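You operate a simulated robot arm through the tools that you are given. There is no shell and no other tool.

You are at the controls of a simulated robot arm. One attempt, no reset.

TASK
Back off wing nuts L and N, then take out the brown relay.
Fine: open its latch, put it in the red tray; the earth nut stays down. Set down upright: brown relay.
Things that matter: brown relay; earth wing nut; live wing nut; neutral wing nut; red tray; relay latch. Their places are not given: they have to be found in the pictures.

The check looks at the end state, three seconds after you hand in, the way a careful person would. Anything else that was tipped, shoved, dropped, spilled or broken makes it a failure.

THE ROBOT
A 6-joint arm with a two-finger parallel gripper, fixed in place. Base frame: the origin is on the floor under the middle of its stand, x ahead of it, y to its left, z up; the work surface is at about z = 0.82. Lengths are in m, angles in rad, forces in N, time in s.
With the tool pointing down near the work surface it reaches from about 0.26 to 0.68 m from the base axis. Its first joint turns from -1.152 to 1.152 rad. Payload 2.9 kg.
The TCP is the grasp point between the finger pads, 0.03 m short of the fingertips. In the tool frame z runs along the fingers and y along their closing line. Largest opening 0.11 m; finger width 0.02, thickness 0.01; the body of the gripper, 0.048 by 0.112 m, starts 0.055 m behind the TCP.
Orientation is told as [roll, pitch, yaw] about the base's x, y, z axes, in that order, counted from this pose: with the fingers straight down and closing along the base's y, the tool's x points along the base's -x, its y along +y and its z along -z.

THE INTERFACE
- The arm moves only by the tool move_arm. Its argument "motion" is a list of rows, each a list of 6 numbers: the shift along the base's x, y, z in m, then the turn, a rotation vector about the base's x, y, z in rad. In form: [[tx, ty, tz, wx, wy, wz], ...]. A call has 1 to 20 rows; each row shifts and turns the commanded pose from where the row before left it. "claw" is the closure in counts, from 0 (fully open) to 255 (shut), set as the call begins (left out, the last holds). A row lasts 0.2 s, in which the tool goes at most 0.05 m and 0.15 rad; a call with a longer step from one row to the next is refused whole, and so is a gripper value outside its range. A pose out of reach is approached as far as the arm can. The call stops where the force on the tool passes 80 N (or 10 N more than at its start, if that is more) or the arm is blocked; 0.2 s more then pass. Each finger travels about 0.108 m/s and halts on what it meets, pressing with about 45 N; the grip force reading is that of the motor and also rises with nothing between the fingers. The clock runs only during rows and for 0.2 s after the last one: add rows that do not move to give the fingers time. It gives the time, the measured TCP pose, the force on the tool (base axes), the opening and the grip force at its end, in the units of the frame above (readings bear some noise), with the torque about the TCP (base axes, N m) and any sound that the robot's microphone picked up.
- Cameras (640 x 400 px; columns grow to the right, rows downward): "scene" is fixed at [0.1021, 0.4333, 1.3964]; the picture's right is [-0.67, -0.75, 0.00], its down [-0.42, 0.38, -0.82] and it looks along [0.61, -0.55, -0.57] (base axes); focal length 324 px, centre (320, 200). "wrist" rides on the gripper at [0.072, 0.017, -0.103] in the tool frame; the picture's right is [-0.23, 0.97, 0.00], its down [-0.76, -0.18, -0.62] and it looks along [-0.61, -0.14, 0.78] (tool axes); focal length 222 px, centre (320, 200).
- capture(camera): a new picture of that camera. No time passes.
- probe_pixels(camera, pixels): for up to 12 pixels [column, row] of the newest picture of that camera ("zoom" is the newest enlarged one), the place [x, y, z] in the base frame of the surface seen there, good to about 0.002 m, but the place of the scene camera against the robot may be out by one fixed shift of up to 0.025 m in any direction. No time passes.
- zoom(camera, box): a new picture of the part [left, top, right, bottom] of that camera's present view, enlarged. No time passes.
- close_job(): hands the job in; it is judged then, once.

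Unless the task says otherwise, let go and move clear before handing in.

The tools are called as a command line: name --pt "numbers of a row" for each row, then --argument value for the rest, lists and objects as JSON in quotes. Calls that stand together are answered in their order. move_arm: Moves the arm, as the interface text tells. Its arguments: {"type":"object","properties":{"motion":{"type":"array","items":{"type":"array","items":{"type":"number"}}},"claw":{"type":"number"}},"required":["motion"]} The other tools are called the same way: capture (camera) takes a picture; probe_pixels (camera, pixels) gives the place of the surface under pixels of a picture; zoom (camera, box) takes an enlarged picture of a part of a camera's view; close_job () hands the job in.

At the start:

```text
t: 0.0
position: [0.4561, 0.0209, 1.1501]
tool_rot: [0.0, 0.001, 0.001]
wrist_force: [-0.5, -0.9, 0.4]
ft_torque: [-0.02, 0.01, 0.02]
opening: 0.11
grasp_force: 0.0
```

scene: 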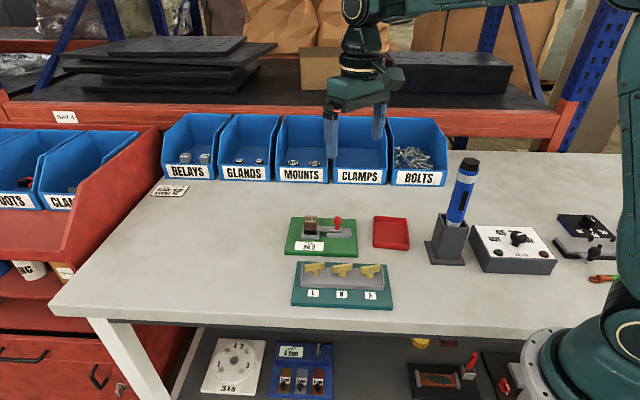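
wrist: 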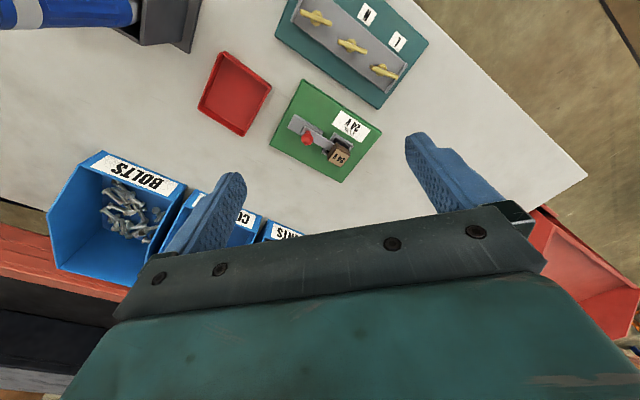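

The scene picture shows the green relay board around (322,235), the red tray at (391,232) and the wing nut block at (343,280). I will zoom in on these from both cameras.

zoom --camera "scene" --box '[270, 200, 430, 310]'

zoom --camera "wrist" --box '[180, 0, 440, 190]'

```text
3.64 times, centred on (350, 255) of scene
```

zoom: 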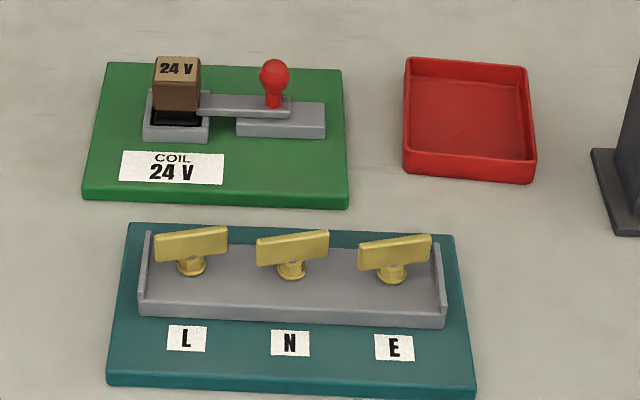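

```text
2.11 times, centred on (310, 95) of wrist
```

zoom: 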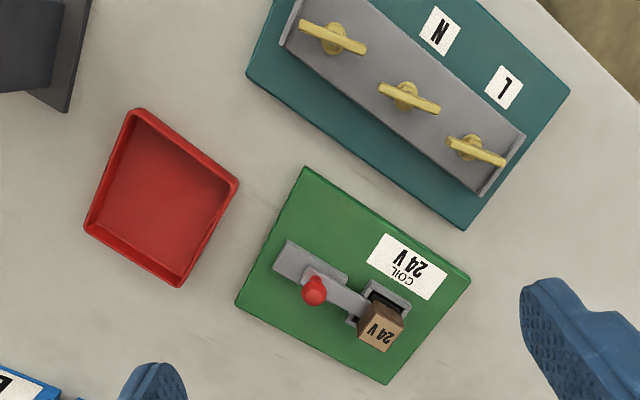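

The zooms show nuts L, N and E (left to right in the scene), the brown relay at zoom (177,85) and the red knob latch bar at (250,103). I'll probe points in the wrist zoom, which has no camera shift.

probe_pixels --camera "zoom" --pixels '[[475, 150], [409, 97], [333, 37], [382, 325], [314, 288], [345, 297], [290, 258], [160, 195], [135, 112], [236, 182], [180, 282], [88, 225]]'

zoom --camera "scene" --box '[285, 205, 365, 260]'

```text
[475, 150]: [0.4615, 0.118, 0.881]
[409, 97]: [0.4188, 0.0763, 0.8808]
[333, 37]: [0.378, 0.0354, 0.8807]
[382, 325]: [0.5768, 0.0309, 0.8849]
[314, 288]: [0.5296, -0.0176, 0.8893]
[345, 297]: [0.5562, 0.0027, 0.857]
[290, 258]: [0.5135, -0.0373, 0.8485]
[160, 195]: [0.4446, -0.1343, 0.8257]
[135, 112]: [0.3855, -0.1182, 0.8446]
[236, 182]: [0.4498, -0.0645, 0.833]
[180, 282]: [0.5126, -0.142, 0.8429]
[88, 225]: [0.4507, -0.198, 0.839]
```

```text
7.27 times, centred on (325, 232) of scene
```

zoom: 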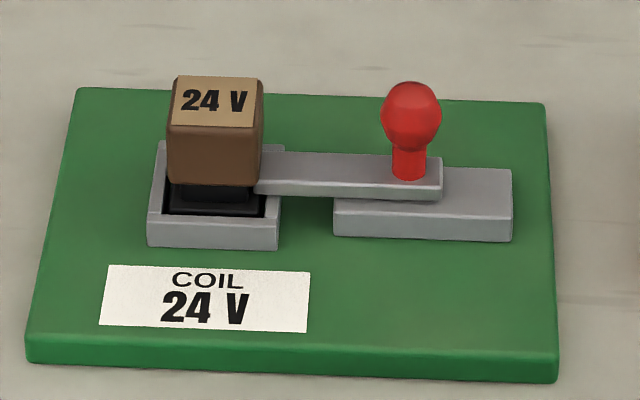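

The board runs at about 45° in the base frame, with L, N and E running along (-0.7,-0.7). I'll probe the latch zoom to estimate the scene camera shift and the heights.

probe_pixels --camera "zoom" --pixels '[[215, 100], [215, 150], [410, 100], [300, 170], [425, 175], [490, 190], [490, 230], [210, 215], [210, 235], [265, 170], [100, 120], [340, 300]]'

zoom --camera "scene" --box '[285, 250, 405, 310]'

```text
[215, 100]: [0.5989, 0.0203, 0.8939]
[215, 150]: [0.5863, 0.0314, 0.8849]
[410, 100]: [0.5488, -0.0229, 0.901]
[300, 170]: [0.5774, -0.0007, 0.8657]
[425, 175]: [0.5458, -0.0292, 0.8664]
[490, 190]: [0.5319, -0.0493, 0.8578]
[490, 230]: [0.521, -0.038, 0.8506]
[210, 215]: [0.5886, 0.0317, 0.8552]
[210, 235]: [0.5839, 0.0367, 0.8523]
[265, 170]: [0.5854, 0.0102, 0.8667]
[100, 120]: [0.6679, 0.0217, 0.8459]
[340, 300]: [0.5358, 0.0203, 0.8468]
```

```text
5.33 times, centred on (345, 280) of scene
```

zoom: 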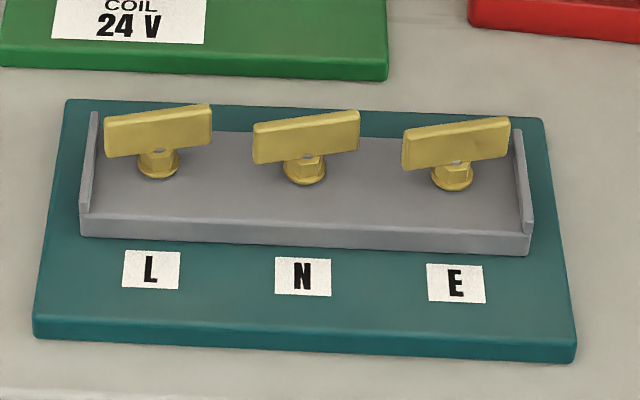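

The wing nuts are flat vertical plates on hex bases, slightly rotated from the L–E line. I'll probe their ends, tops and the bar surface.

probe_pixels --camera "zoom" --pixels '[[108, 120], [208, 108], [158, 113], [158, 140], [256, 128], [356, 114], [307, 145], [405, 135], [506, 121], [456, 150], [230, 195], [90, 215]]'

probe_pixels --camera "wrist" --pixels '[[374, 69], [397, 75], [341, 43], [365, 50], [302, 14], [328, 22], [340, 60], [402, 90], [358, 80], [280, 20], [300, 135], [245, 95]]'

```text
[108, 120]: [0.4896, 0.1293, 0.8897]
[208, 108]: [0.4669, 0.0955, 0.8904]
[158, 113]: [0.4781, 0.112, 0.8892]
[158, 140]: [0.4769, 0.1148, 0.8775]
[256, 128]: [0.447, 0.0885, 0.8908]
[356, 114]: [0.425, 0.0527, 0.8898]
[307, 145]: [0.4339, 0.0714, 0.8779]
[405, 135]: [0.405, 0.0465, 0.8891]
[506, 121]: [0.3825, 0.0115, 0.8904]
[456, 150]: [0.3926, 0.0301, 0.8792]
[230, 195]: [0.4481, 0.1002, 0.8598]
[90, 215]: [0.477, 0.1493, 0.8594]
```

```text
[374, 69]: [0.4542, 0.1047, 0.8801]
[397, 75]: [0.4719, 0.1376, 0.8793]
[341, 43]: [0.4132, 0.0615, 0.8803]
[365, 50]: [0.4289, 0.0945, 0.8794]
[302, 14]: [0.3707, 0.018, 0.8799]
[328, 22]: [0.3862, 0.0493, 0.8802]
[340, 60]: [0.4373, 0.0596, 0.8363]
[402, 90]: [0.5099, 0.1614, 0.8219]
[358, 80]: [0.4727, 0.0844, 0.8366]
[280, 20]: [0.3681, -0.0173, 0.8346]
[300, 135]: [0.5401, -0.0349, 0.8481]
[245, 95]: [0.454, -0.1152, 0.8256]
```

Wrist probes put nut L near (0.463,0.121), N near (0.421,0.078) and E near (0.3785,0.034). The wing tops are at z≈0.880, the wings lie at about 60° in plan, and the bar top is near 0.850. I'll hover over L at z≈0.95 with yaw about -2.1 and the claw partly closed, so I can turn counter-clockwise from there.

move_arm --pt "0.0005 0.00715 -0.0143 0 0 -0.15" --pt "0.0005 0.00715 -0.0143 0 0 -0.15" --pt "0.0005 0.00715 -0.0143 0 0 -0.15" --pt "0.0005 0.00715 -0.0143 0 0 -0.15" --pt "0.0005 0.00715 -0.0143 0 0 -0.15" --pt "0.0005 0.00715 -0.0143 0 0 -0.15" --pt "0.0005 0.00715 -0.0143 0 0 -0.15" --pt "0.0005 0.00715 -0.0143 0 0 -0.15" --pt "0.0005 0.00715 -0.0143 0 0 -0.15" --pt "0.0005 0.00715 -0.0143 0 0 -0.15" --pt "0.0005 0.00715 -0.0143 0 0 -0.15" --pt "0.0005 0.00715 -0.0143 0 0 -0.15" --pt "0.0005 0.00715 -0.0143 0 0 -0.15" --pt "0.0005 0.00715 -0.0143 0 0 -0.15" --claw 170

```text
t: 3.0
position: [0.4639, 0.125, 0.9506]
tool_rot: [-0.002, 0.0, -2.099]
wrist_force: [0.0, -0.3, 0.1]
ft_torque: [-0.04, -0.02, 0.0]
opening: 0.0365
grasp_force: 0.0
```

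The arm reached (0.464,0.125,0.951) at yaw -2.099 with an opening of 0.0365. I'll take pictures to check the alignment over L.

capture --camera "wrist"

capture --camera "scene"

```text
taken
```

wrist: 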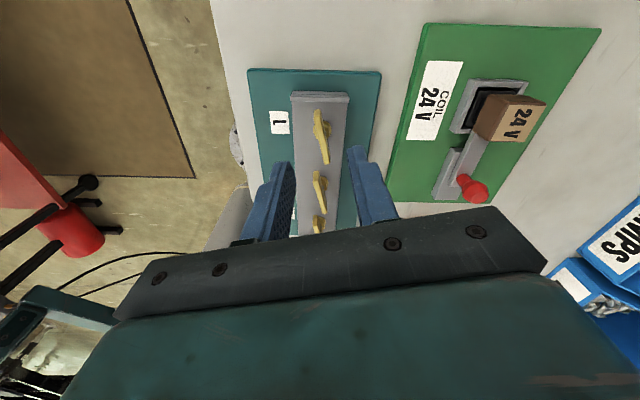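

```text
taken
```

scene: 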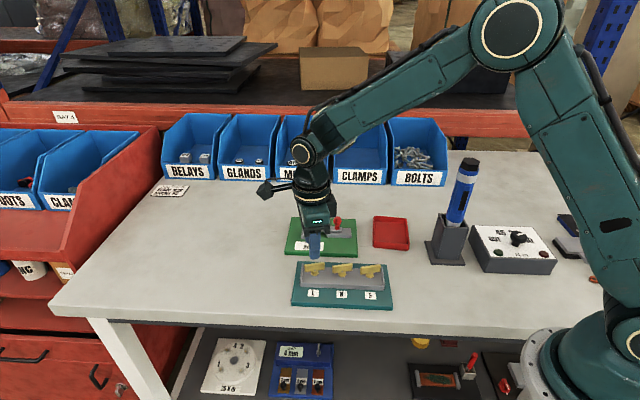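

The wrist view shows L's wing at (321,135), N at (319,187) and the bar around (320,170). I'll zoom in and probe for the precise centre and angle.

zoom --camera "wrist" --box '[240, 60, 400, 240]'

probe_pixels --camera "wrist" --pixels '[[316, 111], [320, 135], [325, 161], [329, 135], [316, 173], [320, 206], [319, 190], [297, 97], [345, 97], [306, 140], [300, 98], [340, 140]]'

```text
2.22 times, centred on (320, 150) of wrist
```

zoom: 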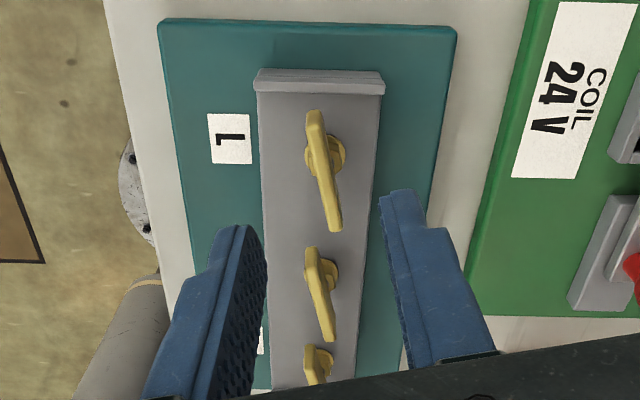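

```text
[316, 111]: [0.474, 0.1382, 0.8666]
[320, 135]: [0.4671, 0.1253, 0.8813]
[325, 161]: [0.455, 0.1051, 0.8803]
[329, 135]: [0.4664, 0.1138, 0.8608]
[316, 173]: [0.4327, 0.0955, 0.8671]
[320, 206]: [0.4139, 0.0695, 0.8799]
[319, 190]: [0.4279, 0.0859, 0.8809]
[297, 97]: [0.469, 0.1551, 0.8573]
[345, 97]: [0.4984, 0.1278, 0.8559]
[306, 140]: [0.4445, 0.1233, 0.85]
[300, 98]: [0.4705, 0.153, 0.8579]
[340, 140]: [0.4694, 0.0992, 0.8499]
```

L's wing top runs from about (0.455,0.105) to (0.474,0.138), and the end wall tops are only about 0.857. I'll zoom closer on L and E and probe the hex flange to find L's axis.

zoom --camera "wrist" --box '[290, 90, 350, 180]'

```text
4.44 times, centred on (320, 135) of wrist
```

zoom: 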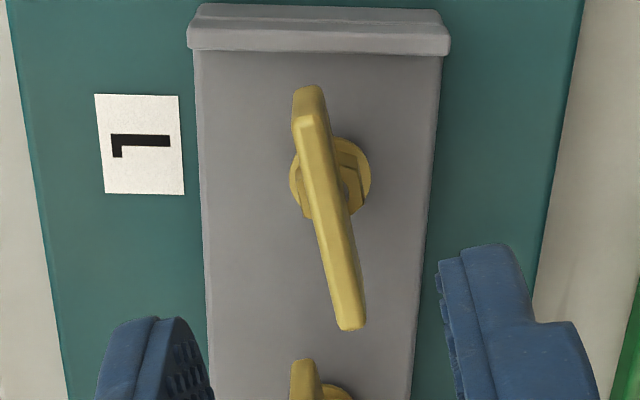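

probe_pixels --camera "zoom" --pixels '[[310, 120], [328, 200], [350, 310], [365, 180], [294, 190], [345, 142], [350, 180], [357, 322], [303, 95], [320, 170], [340, 250], [318, 25]]'

```text
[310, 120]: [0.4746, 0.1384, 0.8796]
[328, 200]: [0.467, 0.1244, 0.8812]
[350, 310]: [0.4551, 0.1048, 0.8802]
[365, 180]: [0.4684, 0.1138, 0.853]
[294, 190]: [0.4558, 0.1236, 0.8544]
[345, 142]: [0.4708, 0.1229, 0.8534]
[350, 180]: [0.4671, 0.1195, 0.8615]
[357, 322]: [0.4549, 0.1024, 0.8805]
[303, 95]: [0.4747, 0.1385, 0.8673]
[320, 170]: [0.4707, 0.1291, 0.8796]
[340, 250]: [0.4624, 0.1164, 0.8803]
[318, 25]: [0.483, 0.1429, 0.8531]
```

L's axis works out near (0.464,0.1205), with the wing at 61° and the current yaw perpendicular to it. I'll shift -0.0045 in y and descend to z≈0.890, which leaves the fingertips at 0.860, clear of the bar.

move_arm --pt "0.0 -0.0045 -0.01 0 0 0.01" --pt "0 0 -0.015 0 0 0.01" --pt "0 0 -0.015 0 0 0" --pt "0 0 -0.01 0 0 0" --pt "0 0 -0.01 0 0 0" --pt "0 0 0 0 0 0"

capture --camera "wrist"

zoom --camera "scene" --box '[280, 220, 400, 310]'

```text
t: 4.4
position: [0.463, 0.1204, 0.8905]
tool_rot: [-0.001, 0.0, -2.078]
wrist_force: [-0.5, 0.0, 0.9]
ft_torque: [0.0, 0.02, -0.01]
opening: 0.0367
grasp_force: 0.1
```

```text
taken
```

wrist: 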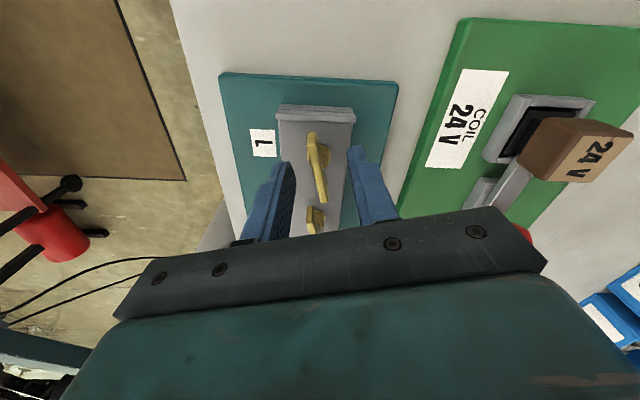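

```text
4.44 times, centred on (340, 265) of scene
```

zoom: 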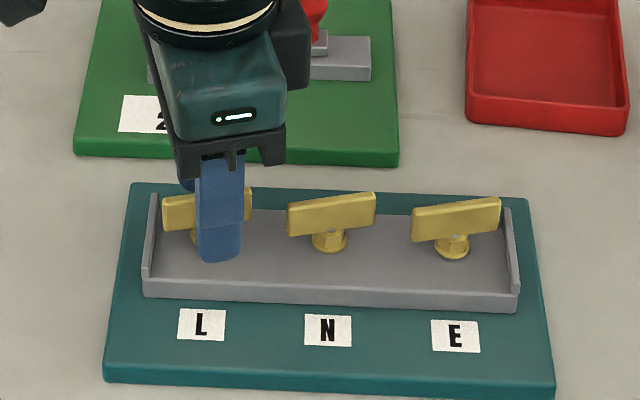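

The wing at (318,167) sits between the fingers, whose inner faces are at about 293 and 350, and the fingertips clear the bar. I'll close on it.

move_arm --pt "0 0 0 0 0 0" --pt "0 0 0 0 0 0" --pt "0 0 0 0 0 0" --claw 255

```text
t: 5.2
position: [0.4628, 0.1198, 0.8903]
tool_rot: [-0.002, 0.0, -2.079]
wrist_force: [-5.6, 3.8, 1.3]
ft_torque: [0.06, 0.11, 0.02]
opening: 0.0051
grasp_force: 45.0
```

The fingers hold L's wing at a 5 mm opening with 45 N. I'll turn it counter-clockwise by 0.5 rad and read the torque and height.

move_arm --pt "0 0 0 0 0 0.1" --pt "0 0 0 0 0 0.1" --pt "0 0 0 0 0 0.1" --pt "0 0 0 0 0 0.1" --pt "0 0 0 0 0 0.1"

```text
t: 6.4
position: [0.4627, 0.1199, 0.8907]
tool_rot: [0.0, 0.002, -1.574]
wrist_force: [-8.9, 16.1, 8.0]
ft_torque: [0.09, 0.2, -0.07]
opening: 0.0053
grasp_force: 45.0
```

The torque stays small and the tool feels +8 N upward, so the nut is rising. A lateral force says the axis is slightly toward (-x,+y), so I'll shift that way and continue turning with a small rise.

move_arm --pt "-0.0004 0.0008 0.0003 0 0 0.1" --pt "0 0 0.0001 0 0 0.1" --pt "0 0 0.0001 0 0 0.1" --pt "0 0 0.0001 0 0 0.1" --pt "0 0 0.0001 0 0 0.1"

zoom --camera "scene" --box '[280, 220, 400, 310]'

```text
t: 7.6
position: [0.4635, 0.12, 0.8909]
tool_rot: [0.003, 0.0, -1.076]
wrist_force: [-2.0, 8.9, 17.0]
ft_torque: [0.81, 0.45, -0.04]
opening: 0.0054
grasp_force: 45.4
```

```text
4.44 times, centred on (340, 265) of scene
```

zoom: 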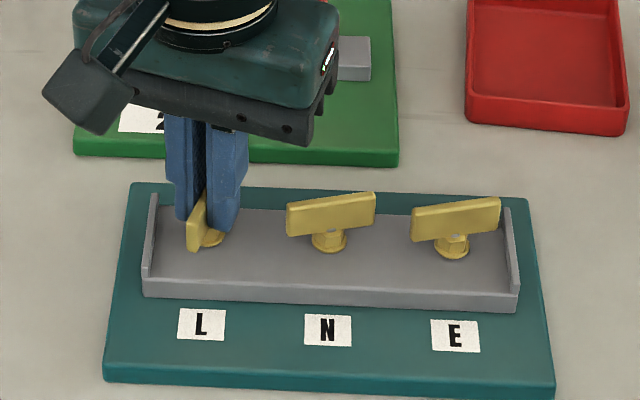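

The wing has clearly turned with the gripper, to about 45° across the bar. The vertical reading went to 17 N, so I'll test its sign with a small pure lift before turning more.

move_arm --pt "0 0 0.0006 0 0 0" --pt "0 0 0 0 0 0"

```text
t: 8.2
position: [0.4637, 0.1198, 0.8911]
tool_rot: [-0.002, -0.001, -1.077]
wrist_force: [-4.2, 6.8, 13.0]
ft_torque: [0.14, 0.07, -0.01]
opening: 0.005
grasp_force: 45.1
```

Lifting lowered the reading, so the nut is pushing the tool up and rising faster than I follow. I'll continue counter-clockwise with a bigger lift per row.

move_arm --pt "0 0.0003 0.0008 0 0 0.1" --pt "0 0 0.0005 0 0 0.1" --pt "0 0 0.0004 0 0 0.1" --pt "0 0 0.0003 0 0 0.1" --pt "0 0 0.0003 0 0 0.1"

```text
t: 9.4
position: [0.4621, 0.1198, 0.8922]
tool_rot: [0.0, 0.0, -0.577]
wrist_force: [11.1, 10.5, -0.6]
ft_torque: [0.36, -0.04, 0.0]
opening: 0.0052
grasp_force: 45.4
```

The vertical force is back near zero at yaw -0.577, with no resistance. I'll keep turning by 1 rad with about 0.1 mm of lift per row.

move_arm --pt "0.0005 0.0005 0.0001 0 0 0.1" --pt "0 0 0.0001 0 0 0.1" --pt "0 0 0.0001 0 0 0.1" --pt "0 0 0.0001 0 0 0.1" --pt "0 0 0.0001 0 0 0.1" --pt "0 0 0.0001 0 0 0.1" --pt "0 0 0.0001 0 0 0.1" --pt "0 0 0.0001 0 0 0.1" --pt "0 0 0.0001 0 0 0.1" --pt "0 0 0.0001 0 0 0.1"

zoom --camera "scene" --box '[280, 220, 400, 310]'

```text
t: 11.6
position: [0.4626, 0.1213, 0.8947]
tool_rot: [-0.001, 0.002, 0.424]
wrist_force: [2.9, 6.2, 0.1]
ft_torque: [0.23, -0.4, 0.02]
opening: 0.0052
grasp_force: 44.9
```

```text
4.44 times, centred on (340, 265) of scene
```

zoom: 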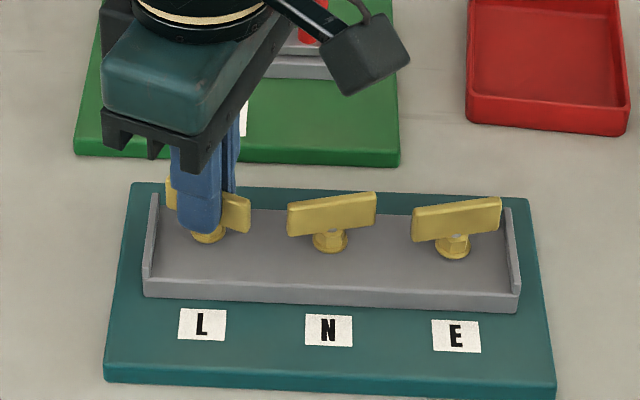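

There's no resistance after 2.5 rad, and the nut rises about 1 mm per rad. I'll continue another 1 rad, watching for a stop or a sound.

move_arm --pt "0 0.0003 0.0001 0 0 0.1" --pt "0 0 0.0001 0 0 0.1" --pt "0 0 0.0001 0 0 0.1" --pt "0 0 0.0001 0 0 0.1" --pt "0 0 0.0001 0 0 0.1" --pt "0 0 0.0001 0 0 0.1" --pt "0 0 0.0001 0 0 0.1" --pt "0 0 0.0001 0 0 0.1" --pt "0 0 0.0001 0 0 0.1" --pt "0 0 0.0001 0 0 0.1"

zoom --camera "scene" --box '[280, 220, 400, 310]'

```text
t: 13.8
position: [0.4633, 0.1214, 0.8958]
tool_rot: [0.005, 0.001, 1.427]
wrist_force: [-13.3, 8.1, 0.4]
ft_torque: [-0.23, 0.27, -0.02]
opening: 0.0053
grasp_force: 45.0
```

```text
4.44 times, centred on (340, 265) of scene
```

zoom: 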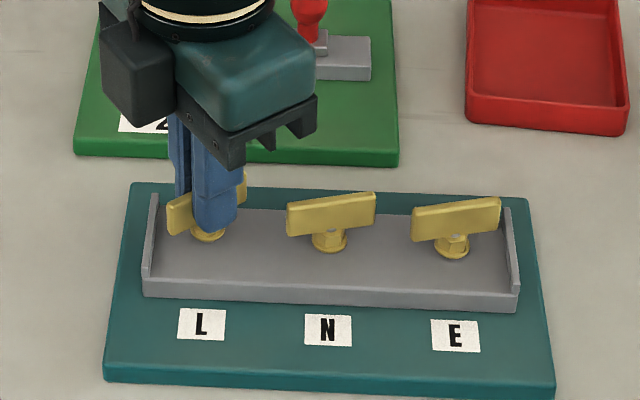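

At 3.5 rad total the nut still turns freely, with the wing near its original angle again plus a bit. I'll continue turning to see how far the wrist and the nut go.

move_arm --pt "-0.0003 0.0002 0.0001 0 0 0.1" --pt "0 0 0.0001 0 0 0.1" --pt "0 0 0.0001 0 0 0.1" --pt "0 0 0.0001 0 0 0.1" --pt "0 0 0.0001 0 0 0.1" --pt "0 0 0.0001 0 0 0.1" --pt "0 0 0.0001 0 0 0.1" --pt "0 0 0.0001 0 0 0.1"

capture --camera "wrist"

```text
t: 15.6
position: [0.4622, 0.1196, 0.8952]
tool_rot: [0.004, -0.003, 2.223]
wrist_force: [-16.0, 0.2, -0.3]
ft_torque: [-0.28, -0.02, -0.02]
opening: 0.0052
grasp_force: 45.1
```

```text
taken
```

wrist: 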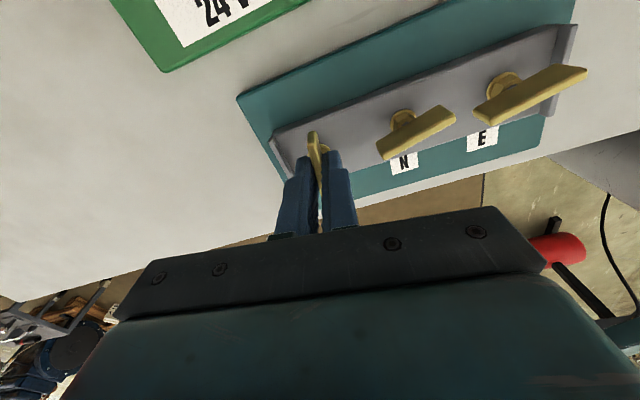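

L has turned 4.3 rad with no stop yet. I'll keep going toward one full turn, watching whether the arm's wrist limit appears.

move_arm --pt "-0.0005 0.0 0.0001 0 0 0.1" --pt "0 0 0.0001 0 0 0.1" --pt "0 0 0.0001 0 0 0.1" --pt "0 0 0.0001 0 0 0.1" --pt "0 0 0.0001 0 0 0.1" --pt "0 0 0.0001 0 0 0.1"

zoom --camera "scene" --box '[280, 220, 400, 310]'

```text
t: 17.0
position: [0.4641, 0.1208, 0.8961]
tool_rot: [0.002, 0.0, 2.821]
wrist_force: [-10.8, -5.6, 0.0]
ft_torque: [-0.17, 0.12, -1.2]
opening: 0.0109
grasp_force: 44.6
```

```text
4.44 times, centred on (340, 265) of scene
```

zoom: 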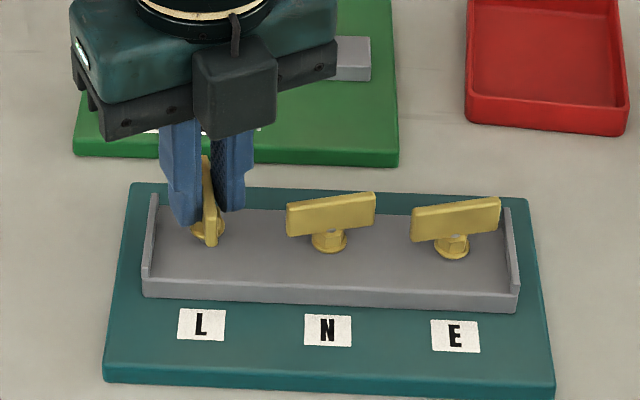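

The torque jumped to -1.2 Nm and the fingers spread to 10.9 mm, so L has reached its mechanical end stop at about 3/4 turn. I'll open the fingers here and lift clear.

move_arm --pt "0 0 0 0 0 0" --pt "0 0 0 0 0 0" --pt "0 0 0.01 0 0 0" --pt "0 0 0.02 0 0 0" --pt "0 0 0.025 0 0 0" --claw 170

zoom --camera "scene" --box '[280, 220, 400, 310]'

capture --camera "wrist"

```text
t: 18.2
position: [0.4627, 0.1214, 0.9535]
tool_rot: [-0.001, 0.0, 2.823]
wrist_force: [0.9, 0.6, -0.4]
ft_torque: [0.0, 0.04, -0.04]
opening: 0.0368
grasp_force: 0.0
```

```text
4.44 times, centred on (340, 265) of scene
```

zoom: 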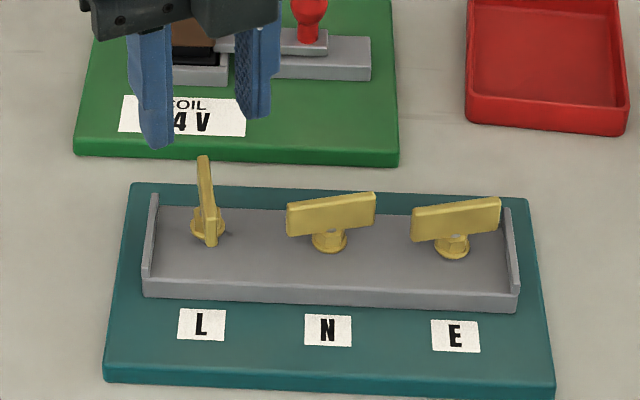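

```text
taken
```

wrist: 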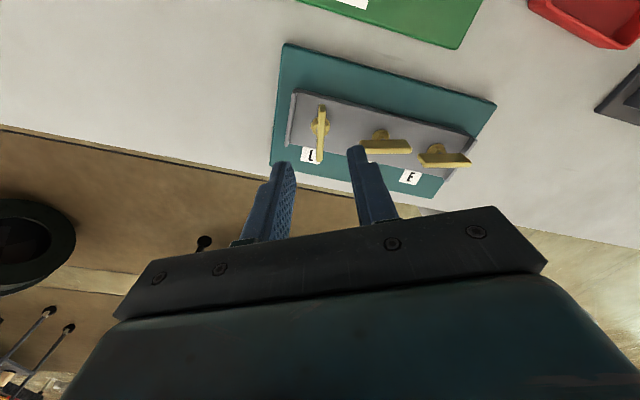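

L's wing now stands across the bar in both pictures. I'll probe its top height and angle against N and E.

probe_pixels --camera "zoom" --pixels '[[204, 170], [210, 215], [331, 200], [455, 206], [290, 210], [374, 197], [207, 190]]'

probe_pixels --camera "wrist" --pixels '[[321, 110], [320, 135], [319, 158], [366, 143], [386, 147], [408, 148], [445, 158], [425, 157], [468, 160]]'

```text
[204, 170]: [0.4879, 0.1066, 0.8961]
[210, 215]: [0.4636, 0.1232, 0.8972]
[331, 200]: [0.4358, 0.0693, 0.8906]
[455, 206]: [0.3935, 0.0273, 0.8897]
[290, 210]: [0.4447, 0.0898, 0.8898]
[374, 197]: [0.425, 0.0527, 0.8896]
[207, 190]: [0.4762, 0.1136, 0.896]
```

```text
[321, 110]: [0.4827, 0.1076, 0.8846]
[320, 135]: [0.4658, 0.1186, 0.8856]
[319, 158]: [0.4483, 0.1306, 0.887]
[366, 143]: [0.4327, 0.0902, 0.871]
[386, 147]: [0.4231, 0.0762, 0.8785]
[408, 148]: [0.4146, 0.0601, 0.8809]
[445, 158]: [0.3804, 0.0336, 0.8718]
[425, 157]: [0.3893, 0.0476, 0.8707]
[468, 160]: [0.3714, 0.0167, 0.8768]
```

L rose about 6.5 mm and turned about 265°, so it is backed off, and N's axis should be near (0.422,0.078). I'll move over N at this safe height while unwinding the wrist to about -2.08.

move_arm --pt "-0.00205 -0.00213 0 0 0 -0.15" --pt "-0.00205 -0.00213 0 0 0 -0.15" --pt "-0.00205 -0.00213 0 0 0 -0.15" --pt "-0.00205 -0.00213 0 0 0 -0.15" --pt "-0.00205 -0.00213 0 0 0 -0.15" --pt "-0.00205 -0.00213 0 0 0 -0.15" --pt "-0.00205 -0.00213 0 0 0 -0.15" --pt "-0.00205 -0.00213 0 0 0 -0.15" --pt "-0.00205 -0.00213 0 0 0 -0.15" --pt "-0.00205 -0.00213 0 0 0 -0.15" --pt "-0.00205 -0.00213 0 0 0 -0.15" --pt "-0.00205 -0.00213 0 0 0 -0.15" --pt "-0.00205 -0.00213 0 0 0 -0.15" --pt "-0.00205 -0.00213 0 0 0 -0.15" --pt "-0.00205 -0.00213 0 0 0 -0.15" --pt "-0.00205 -0.00213 0 0 0 -0.15" --pt "-0.00205 -0.00213 0 0 0 -0.15" --pt "-0.00205 -0.00213 0 0 0 -0.15" --pt "-0.00205 -0.00213 0 0 0 -0.15" --pt "-0.00205 -0.00213 0 0 0 -0.15"

move_arm --pt "0 0 0 0 0 -0.15" --pt "0 0 0 0 0 -0.15" --pt "0 0 0 0 0 -0.15" --pt "0 0 0 0 0 -0.15" --pt "0 0 0 0 0 -0.15" --pt "0 0 0 0 0 -0.15" --pt "0 0 0 0 0 -0.15" --pt "0 0 0 0 0 -0.15" --pt "0 0 0 0 0 -0.15" --pt "0 0 0 0 0 -0.15" --pt "0 0 0 0 0 -0.15" --pt "0 0 0 0 0 -0.15" --pt "0 0 0 0 0 -0.1" --pt "0 0 0 0 0 0"

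capture --camera "wrist"

zoom --camera "wrist" --box '[270, 80, 370, 200]'

```text
t: 22.4
position: [0.4205, 0.0785, 0.952]
tool_rot: [0.001, 0.0, -0.179]
wrist_force: [0.3, 0.3, 0.1]
ft_torque: [0.02, -0.01, 0.02]
opening: 0.0365
grasp_force: 0.0
```

```text
t: 25.4
position: [0.4212, 0.0782, 0.9513]
tool_rot: [-0.001, 0.001, -2.078]
wrist_force: [-0.2, 0.2, -0.1]
ft_torque: [-0.03, -0.02, -0.01]
opening: 0.0363
grasp_force: 0.1
```

```text
taken
```

wrist: 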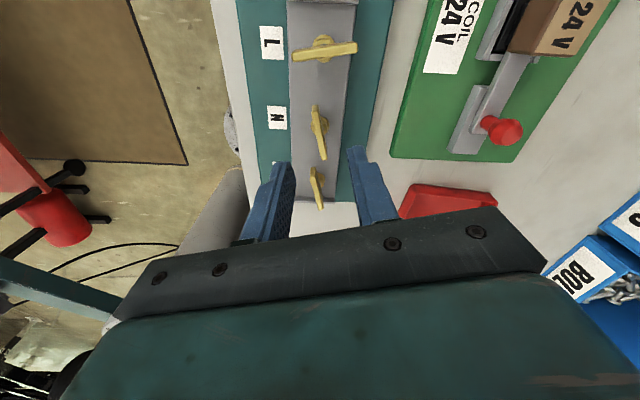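

```text
3.33 times, centred on (320, 140) of wrist
```

zoom: 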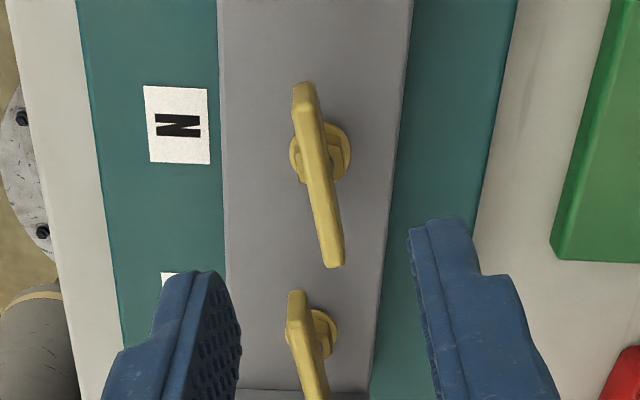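

The gripper hovers over N, whose wing runs in the zoom from (305,88) to (335,262). I'll probe its ends and flange to centre on it precisely.

probe_pixels --camera "zoom" --pixels '[[306, 105], [335, 255], [320, 180], [346, 155], [292, 160], [335, 125], [322, 195], [330, 230]]'

```text
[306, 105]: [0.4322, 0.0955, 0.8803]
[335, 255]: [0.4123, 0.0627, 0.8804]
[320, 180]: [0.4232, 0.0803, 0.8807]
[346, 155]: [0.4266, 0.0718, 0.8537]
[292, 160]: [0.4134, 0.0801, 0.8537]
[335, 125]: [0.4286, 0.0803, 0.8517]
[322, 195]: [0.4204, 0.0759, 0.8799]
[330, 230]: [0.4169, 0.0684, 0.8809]
```

N's centre is about (0.4215,0.078), which matches the current TCP within 1 mm. I'll descend to z≈0.890 and close on the wing.

move_arm --pt "0.0003 0 -0.015 0 0 0" --pt "0 0 -0.015 0 0 0" --pt "0 0 -0.015 0 0 0" --pt "0 0 -0.01 0 0 0" --pt "0 0 -0.0055 0 0 0" --pt "0 0 0 0 0 0"

move_arm --pt "0 0 0 0 0 0" --pt "0 0 0 0 0 0" --pt "0 0 0 0 0 0" --claw 255

```text
t: 26.8
position: [0.4218, 0.0791, 0.8904]
tool_rot: [0.001, -0.001, -2.076]
wrist_force: [0.8, -0.3, -0.1]
ft_torque: [0.03, 0.0, 0.0]
opening: 0.0367
grasp_force: 0.1
```

```text
t: 27.6
position: [0.4211, 0.0789, 0.8909]
tool_rot: [0.0, 0.0, -2.074]
wrist_force: [-1.7, 1.0, 0.4]
ft_torque: [0.09, -0.03, -0.01]
opening: 0.0052
grasp_force: 44.6
```

N's wing is held at 5.2 mm and well centred, with about 2 N of side force. I'll turn it counter-clockwise 2.4 rad while rising about 0.14 mm per 0.1 rad.

move_arm --pt "0 0 0.00017 0 0 0.12" --pt "0 0 0.00017 0 0 0.12" --pt "0 0 0.00017 0 0 0.12" --pt "0 0 0.00017 0 0 0.12" --pt "0 0 0.00017 0 0 0.12" --pt "0 0 0.00017 0 0 0.12" --pt "0 0 0.00017 0 0 0.12" --pt "0 0 0.00017 0 0 0.12" --pt "0 0 0.00017 0 0 0.12" --pt "0 0 0.00017 0 0 0.12" --pt "0 0 0.00017 0 0 0.12" --pt "0 0 0.00017 0 0 0.12" --pt "0 0 0.00017 0 0 0.12" --pt "0 0 0.00017 0 0 0.12" --pt "0 0 0.00017 0 0 0.12" --pt "0 0 0.00017 0 0 0.12" --pt "0 0 0.00017 0 0 0.12" --pt "0 0 0.00017 0 0 0.12" --pt "0 0 0.00017 0 0 0.12" --pt "0 0 0.00017 0 0 0.12"

zoom --camera "scene" --box '[280, 220, 400, 310]'

```text
t: 31.8
position: [0.4185, 0.0764, 0.8947]
tool_rot: [-0.001, 0.008, 0.325]
wrist_force: [-13.2, -8.4, 0.6]
ft_torque: [-0.34, 0.75, -0.02]
opening: 0.0052
grasp_force: 45.5
```

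```text
4.44 times, centred on (340, 265) of scene
```

zoom: 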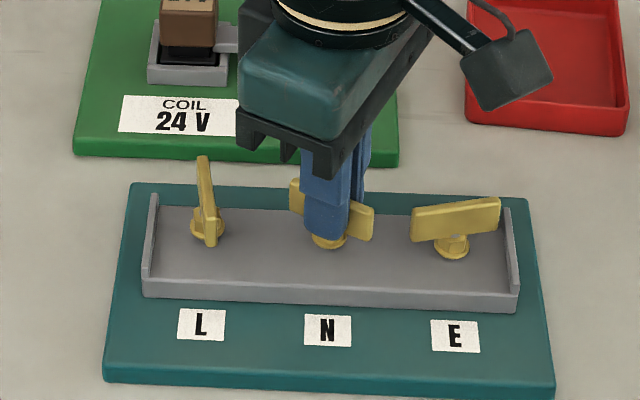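

N turns freely to yaw 0.325, with the tool drawn toward (-x,-y), so I'll relieve that sideways by a millimetre or so. I'll carry on 1.8 rad.

move_arm --pt "-0.0005 -0.0003 0.00016 0 0 0.12" --pt "-0.0005 -0.0003 0.00016 0 0 0.12" --pt "-0.0002 -0.0002 0.00016 0 0 0.12" --pt "0 0 0.00016 0 0 0.12" --pt "0 0 0.00016 0 0 0.12" --pt "0 0 0.00016 0 0 0.12" --pt "0 0 0.00016 0 0 0.12" --pt "0 0 0.00016 0 0 0.12" --pt "0 0 0.00016 0 0 0.12" --pt "0 0 0.00016 0 0 0.12" --pt "0 0 0.00016 0 0 0.12" --pt "0 0 0.00016 0 0 0.12" --pt "0 0 0.00016 0 0 0.12" --pt "0 0 0.00016 0 0 0.12" --pt "0 0 0.00016 0 0 0.12"

zoom --camera "scene" --box '[280, 220, 400, 310]'

```text
t: 35.0
position: [0.4211, 0.0764, 0.8994]
tool_rot: [-0.001, 0.001, 2.127]
wrist_force: [7.8, -12.0, 0.7]
ft_torque: [-0.55, -0.31, 0.05]
opening: 0.0052
grasp_force: 45.1
```

```text
4.44 times, centred on (340, 265) of scene
```

zoom: 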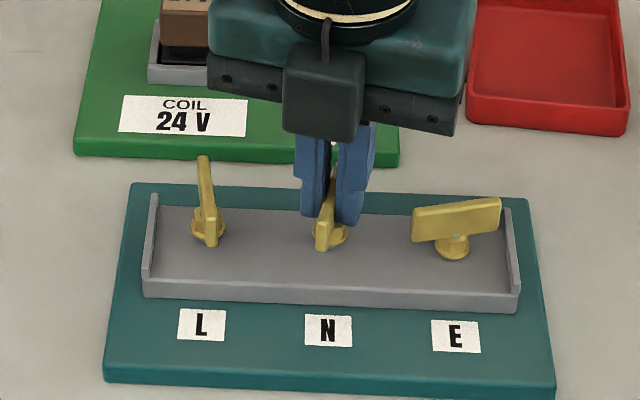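

N is at 4.2 rad and still free. I'll take it in small steps to yaw about 2.65, where L met its stop.

move_arm --pt "0.0005 -0.0005 0.0001 0 0 0.08" --pt "0.0 -0.0003 0.0001 0 0 0.08" --pt "0 0 0.0001 0 0 0.08" --pt "0 0 0.0001 0 0 0.08" --pt "0 0 0.0001 0 0 0.08" --pt "0 0 0.0001 0 0 0.08" --pt "0 0 0 0 0 0.05"

```text
t: 36.6
position: [0.4202, 0.078, 0.8982]
tool_rot: [-0.003, 0.002, 2.658]
wrist_force: [14.2, -0.2, -0.2]
ft_torque: [-0.05, -0.35, -0.94]
opening: 0.0076
grasp_force: 45.0
```

The torque reads -0.94 Nm and the opening has spread to 7.6 mm, so N has also hit its stop. I'll open and lift clear, then check all three nuts.

move_arm --pt "0 0 0 0 0 0" --pt "0 0 0 0 0 0" --pt "0 0 0.01 0 0 0" --pt "0 0 0.02 0 0 0" --pt "0 0 0.03 0 0 0" --claw 170

zoom --camera "scene" --box '[280, 220, 400, 310]'

probe_pixels --camera "zoom" --pixels '[[207, 190], [204, 170], [327, 200], [324, 180], [329, 220], [455, 206], [416, 216], [498, 202]]'

```text
t: 37.8
position: [0.4198, 0.0778, 0.9599]
tool_rot: [-0.001, 0.0, 2.656]
wrist_force: [0.0, -0.7, 0.3]
ft_torque: [-0.02, -0.02, 0.05]
opening: 0.0366
grasp_force: 0.0
```

```text
4.44 times, centred on (340, 265) of scene
```

zoom: 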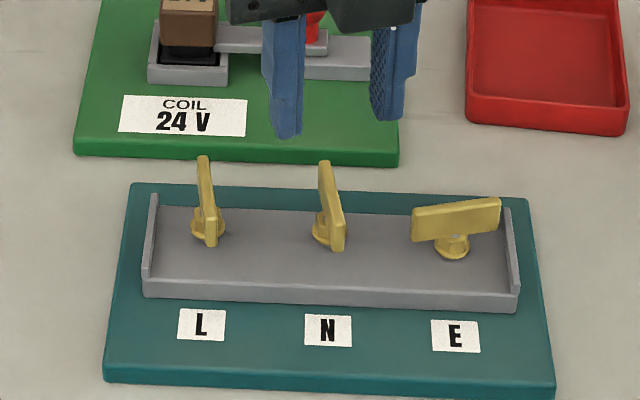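

```text
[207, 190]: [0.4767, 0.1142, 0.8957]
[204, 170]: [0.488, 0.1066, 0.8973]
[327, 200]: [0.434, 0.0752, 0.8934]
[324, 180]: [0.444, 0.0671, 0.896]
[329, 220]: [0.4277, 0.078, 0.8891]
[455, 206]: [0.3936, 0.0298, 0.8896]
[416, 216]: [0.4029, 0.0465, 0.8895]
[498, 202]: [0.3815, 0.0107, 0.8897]
```

L and N now both stand across the bar and higher, while E is unchanged. Next I'll go above the latch at z≈1.0 with yaw about 0.785 to inspect the relay and latch up close.

move_arm --pt "0.00923 -0.006 0.0031 0 0 -0.144" --pt "0.00923 -0.006 0.0031 0 0 -0.144" --pt "0.00923 -0.006 0.0031 0 0 -0.144" --pt "0.00923 -0.006 0.0031 0 0 -0.144" --pt "0.00923 -0.006 0.0031 0 0 -0.144" --pt "0.00923 -0.006 0.0031 0 0 -0.144" --pt "0.00923 -0.006 0.0031 0 0 -0.144" --pt "0.00923 -0.006 0.0031 0 0 -0.144" --pt "0.00923 -0.006 0.0031 0 0 -0.144" --pt "0.00923 -0.006 0.0031 0 0 -0.144" --pt "0.00923 -0.006 0.0031 0 0 -0.144" --pt "0.00923 -0.006 0.0031 0 0 -0.144" --pt "0.00923 -0.006 0.0031 0 0 -0.144" --pt "0 0 0 0 0 0" --claw 60

capture --camera "wrist"

zoom --camera "wrist" --box '[240, 60, 400, 180]'

```text
t: 40.8
position: [0.5398, -0.0011, 0.9996]
tool_rot: [0.001, 0.0, 0.782]
wrist_force: [0.8, 0.2, -0.1]
ft_torque: [0.0, 0.05, -0.04]
opening: 0.0844
grasp_force: 0.1
```

```text
taken
```

wrist: 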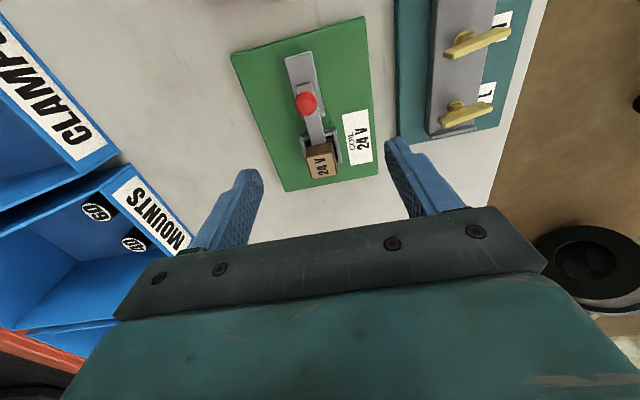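

```text
3.33 times, centred on (320, 120) of wrist
```

zoom: 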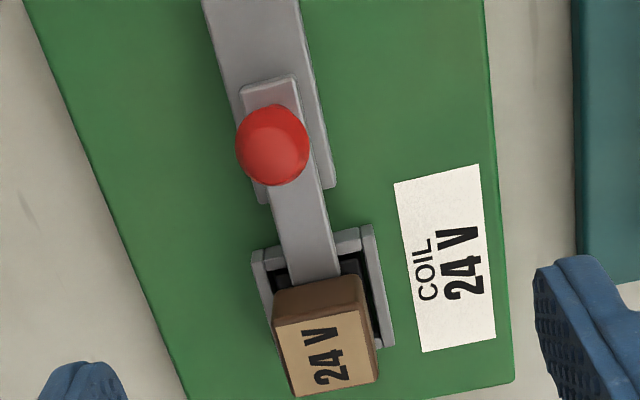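

The zoom shows the bar (240,80)–(340,280) lying on the slide block with the red knob at (272,145), and its tip over the black relay base. It looks like a slide bolt that pulls away from the relay, so I'll probe the key points.

probe_pixels --camera "zoom" --pixels '[[272, 145], [268, 85], [308, 250], [325, 270], [296, 210], [320, 175], [260, 30], [285, 295], [355, 290], [320, 340], [370, 370], [370, 250]]'

zoom --camera "wrist" --box '[270, 40, 370, 120]'

zoom --camera "wrist" --box '[280, 110, 360, 190]'

```text
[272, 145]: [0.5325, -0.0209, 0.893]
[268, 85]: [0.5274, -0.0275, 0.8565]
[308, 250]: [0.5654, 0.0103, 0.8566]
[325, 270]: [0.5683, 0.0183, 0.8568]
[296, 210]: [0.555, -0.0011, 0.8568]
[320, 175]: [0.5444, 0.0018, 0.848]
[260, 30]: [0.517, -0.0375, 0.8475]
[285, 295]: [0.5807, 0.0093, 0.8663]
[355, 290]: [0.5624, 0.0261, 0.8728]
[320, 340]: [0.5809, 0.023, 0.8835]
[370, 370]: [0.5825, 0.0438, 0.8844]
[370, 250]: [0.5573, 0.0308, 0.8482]
```

```text
5.00 times, centred on (320, 80) of wrist
```

zoom: 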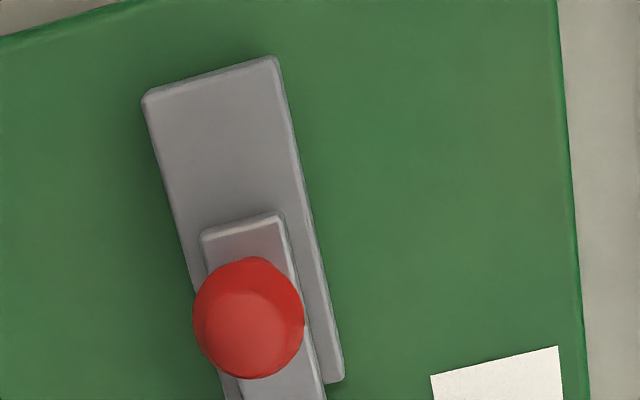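

```text
5.00 times, centred on (320, 150) of wrist
```

zoom: 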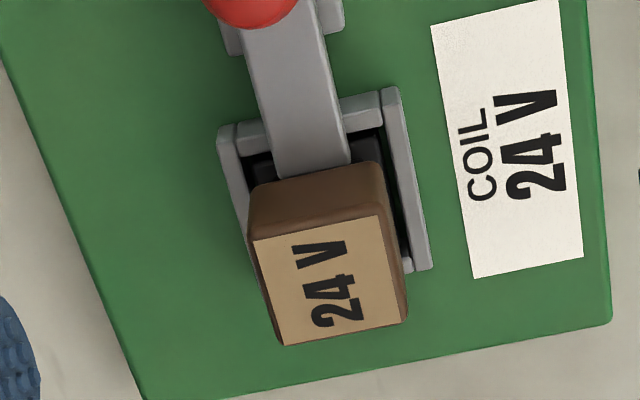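

The bar axis is at 45°, with the knob on it near (0.535,-0.019) and the ball centre near z≈0.884. There are about 2 cm of free block behind the bar. I'll probe the relay's corners and the socket in the latest zoom.

probe_pixels --camera "zoom" --pixels '[[260, 248], [375, 222], [395, 310], [285, 338], [330, 280], [315, 210], [400, 255], [300, 160], [370, 150], [350, 110], [415, 180], [235, 190]]'

```text
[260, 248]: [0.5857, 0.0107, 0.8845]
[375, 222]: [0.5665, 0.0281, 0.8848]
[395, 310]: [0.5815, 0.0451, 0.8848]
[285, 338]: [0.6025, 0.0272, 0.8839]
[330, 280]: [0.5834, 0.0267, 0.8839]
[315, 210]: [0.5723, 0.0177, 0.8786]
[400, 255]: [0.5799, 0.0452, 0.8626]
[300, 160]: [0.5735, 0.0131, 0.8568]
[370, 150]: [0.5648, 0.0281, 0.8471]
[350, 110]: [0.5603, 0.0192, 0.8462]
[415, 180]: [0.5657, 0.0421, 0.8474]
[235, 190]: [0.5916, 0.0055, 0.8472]
```

Relay top corners average to (0.584,0.028,0.8845), with the sides at 45° and about 25 mm each, and the socket rim near 0.847. I'll rotate to yaw -0.785 and hover over the knob so the fingers straddle it along the slide axis.

move_arm --pt "-0.00044 -0.00163 -0.0045 0 0 -0.1425" --pt "-0.00044 -0.00163 -0.0045 0 0 -0.1425" --pt "-0.00044 -0.00163 -0.0045 0 0 -0.1425" --pt "-0.00044 -0.00163 -0.0045 0 0 -0.1425" --pt "-0.00044 -0.00163 -0.0045 0 0 -0.1425" --pt "-0.00044 -0.00163 -0.0045 0 0 -0.1425" --pt "-0.00044 -0.00163 -0.0045 0 0 -0.1425" --pt "-0.00044 -0.00163 -0.0045 0 0 -0.1425" --pt "-0.00044 -0.00163 -0.0045 0 0 -0.1425" --pt "-0.00044 -0.00163 -0.0045 0 0 -0.1425" --pt "-0.00044 -0.00163 -0.0045 0 0 -0.1425" --pt "0 0 0 0 0 0" --claw 139

capture --camera "wrist"

capture --camera "scene"

```text
t: 43.4
position: [0.5358, -0.0188, 0.9502]
tool_rot: [-0.002, 0.0, -0.784]
wrist_force: [0.0, -1.3, 0.7]
ft_torque: [0.0, 0.02, 0.04]
opening: 0.0502
grasp_force: 0.1
```

```text
taken
```

wrist: 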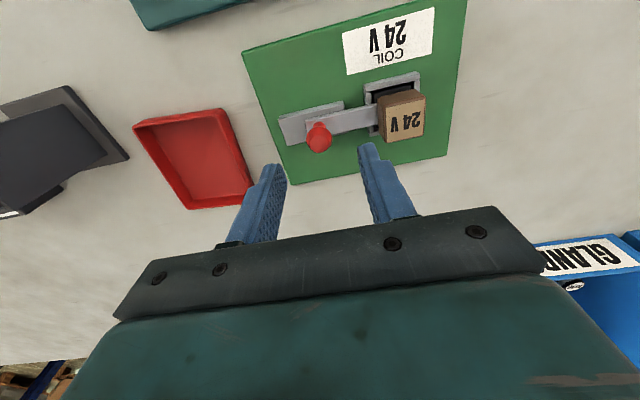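

```text
taken
```

scene: 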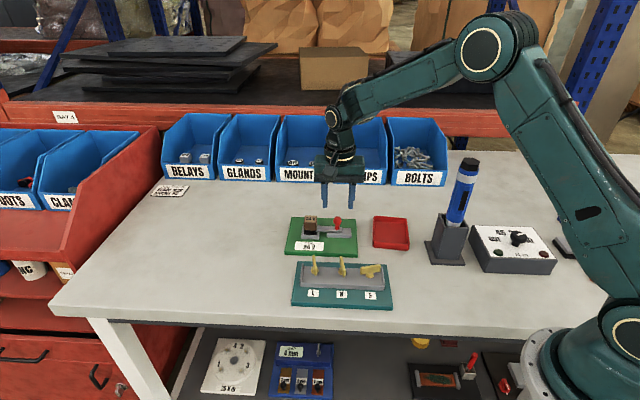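

The knob appears at (320,137) between the fingers. I'll zoom and probe it to confirm the ball's centre from this side.

zoom --camera "wrist" --box '[270, 70, 370, 180]'

probe_pixels --camera "wrist" --pixels '[[320, 137], [310, 137], [330, 137], [320, 128], [320, 148], [345, 118], [290, 130]]'

```text
3.64 times, centred on (320, 125) of wrist
```

zoom: 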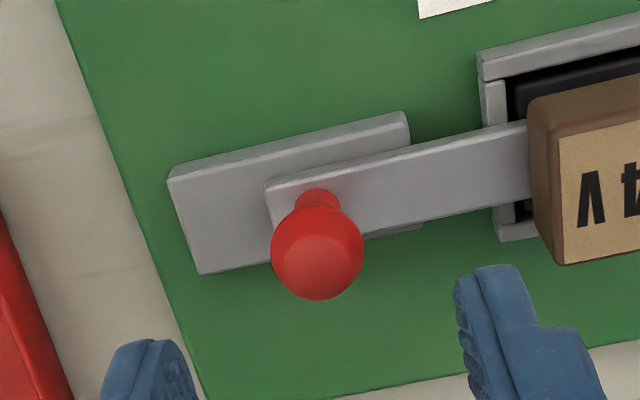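

```text
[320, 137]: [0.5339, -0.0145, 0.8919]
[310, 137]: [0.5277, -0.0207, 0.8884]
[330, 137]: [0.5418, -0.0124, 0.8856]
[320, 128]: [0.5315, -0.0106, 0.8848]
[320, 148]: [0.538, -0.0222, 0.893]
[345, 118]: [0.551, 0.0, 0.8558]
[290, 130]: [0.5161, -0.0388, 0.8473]
```

The ball centre comes out at about (0.5355,-0.018,0.884), which matches the TCP within a millimetre. I'll descend to z≈0.891 so the tips stay above the bar top at 0.857, then close gently on the knob.

move_arm --pt "0 0 -0.015 0 0 0" --pt "0 0 -0.015 0 0 0" --pt "0 0 -0.015 0 0 0" --pt "0 0 -0.014 0 0 0" --pt "0 0 0 0 0 0"

move_arm --pt "0 0 0 0 0 0" --pt "0 0 0 0 0 0" --pt "0 0 0 0 0 0" --claw 255

capture --camera "wrist"

```text
t: 44.6
position: [0.5371, -0.0188, 0.89]
tool_rot: [-0.001, 0.0, -0.782]
wrist_force: [0.2, 0.1, 0.3]
ft_torque: [0.0, -0.01, 0.01]
opening: 0.0497
grasp_force: 0.0
```

```text
t: 45.4
position: [0.5366, -0.019, 0.8905]
tool_rot: [-0.004, 0.001, -0.784]
wrist_force: [-9.6, -8.8, 0.9]
ft_torque: [0.26, -0.05, -0.05]
opening: 0.0194
grasp_force: 45.2
```

```text
taken
```

wrist: 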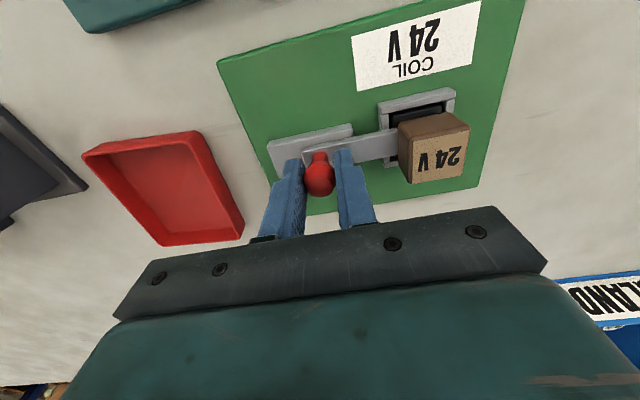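

The knob is held at 19.4 mm, with the tool nudged slightly toward the pull direction. I'll draw it along (-x,-y) by about 8 mm and read the force.

move_arm --pt "-0.0014 -0.0014 0 0 0 0" --pt "-0.0014 -0.0014 0 0 0 0" --pt "-0.0014 -0.0014 0 0 0 0" --pt "-0.0014 -0.0014 0 0 0 0"

capture --camera "wrist"

```text
t: 46.4
position: [0.5305, -0.0236, 0.8909]
tool_rot: [0.0, 0.001, -0.782]
wrist_force: [-0.6, 1.4, -1.3]
ft_torque: [-0.23, 0.1, 0.13]
opening: 0.0199
grasp_force: 45.6
```

```text
taken
```

wrist: 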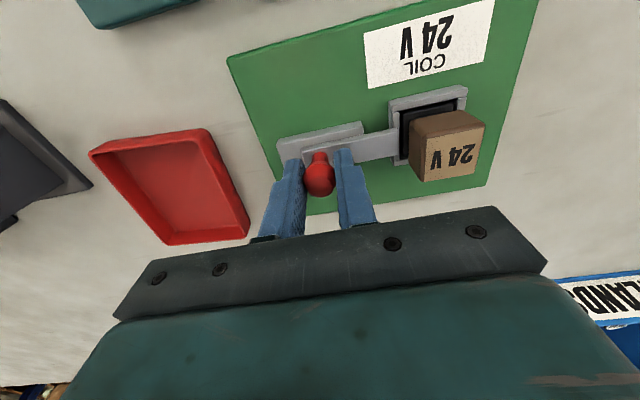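

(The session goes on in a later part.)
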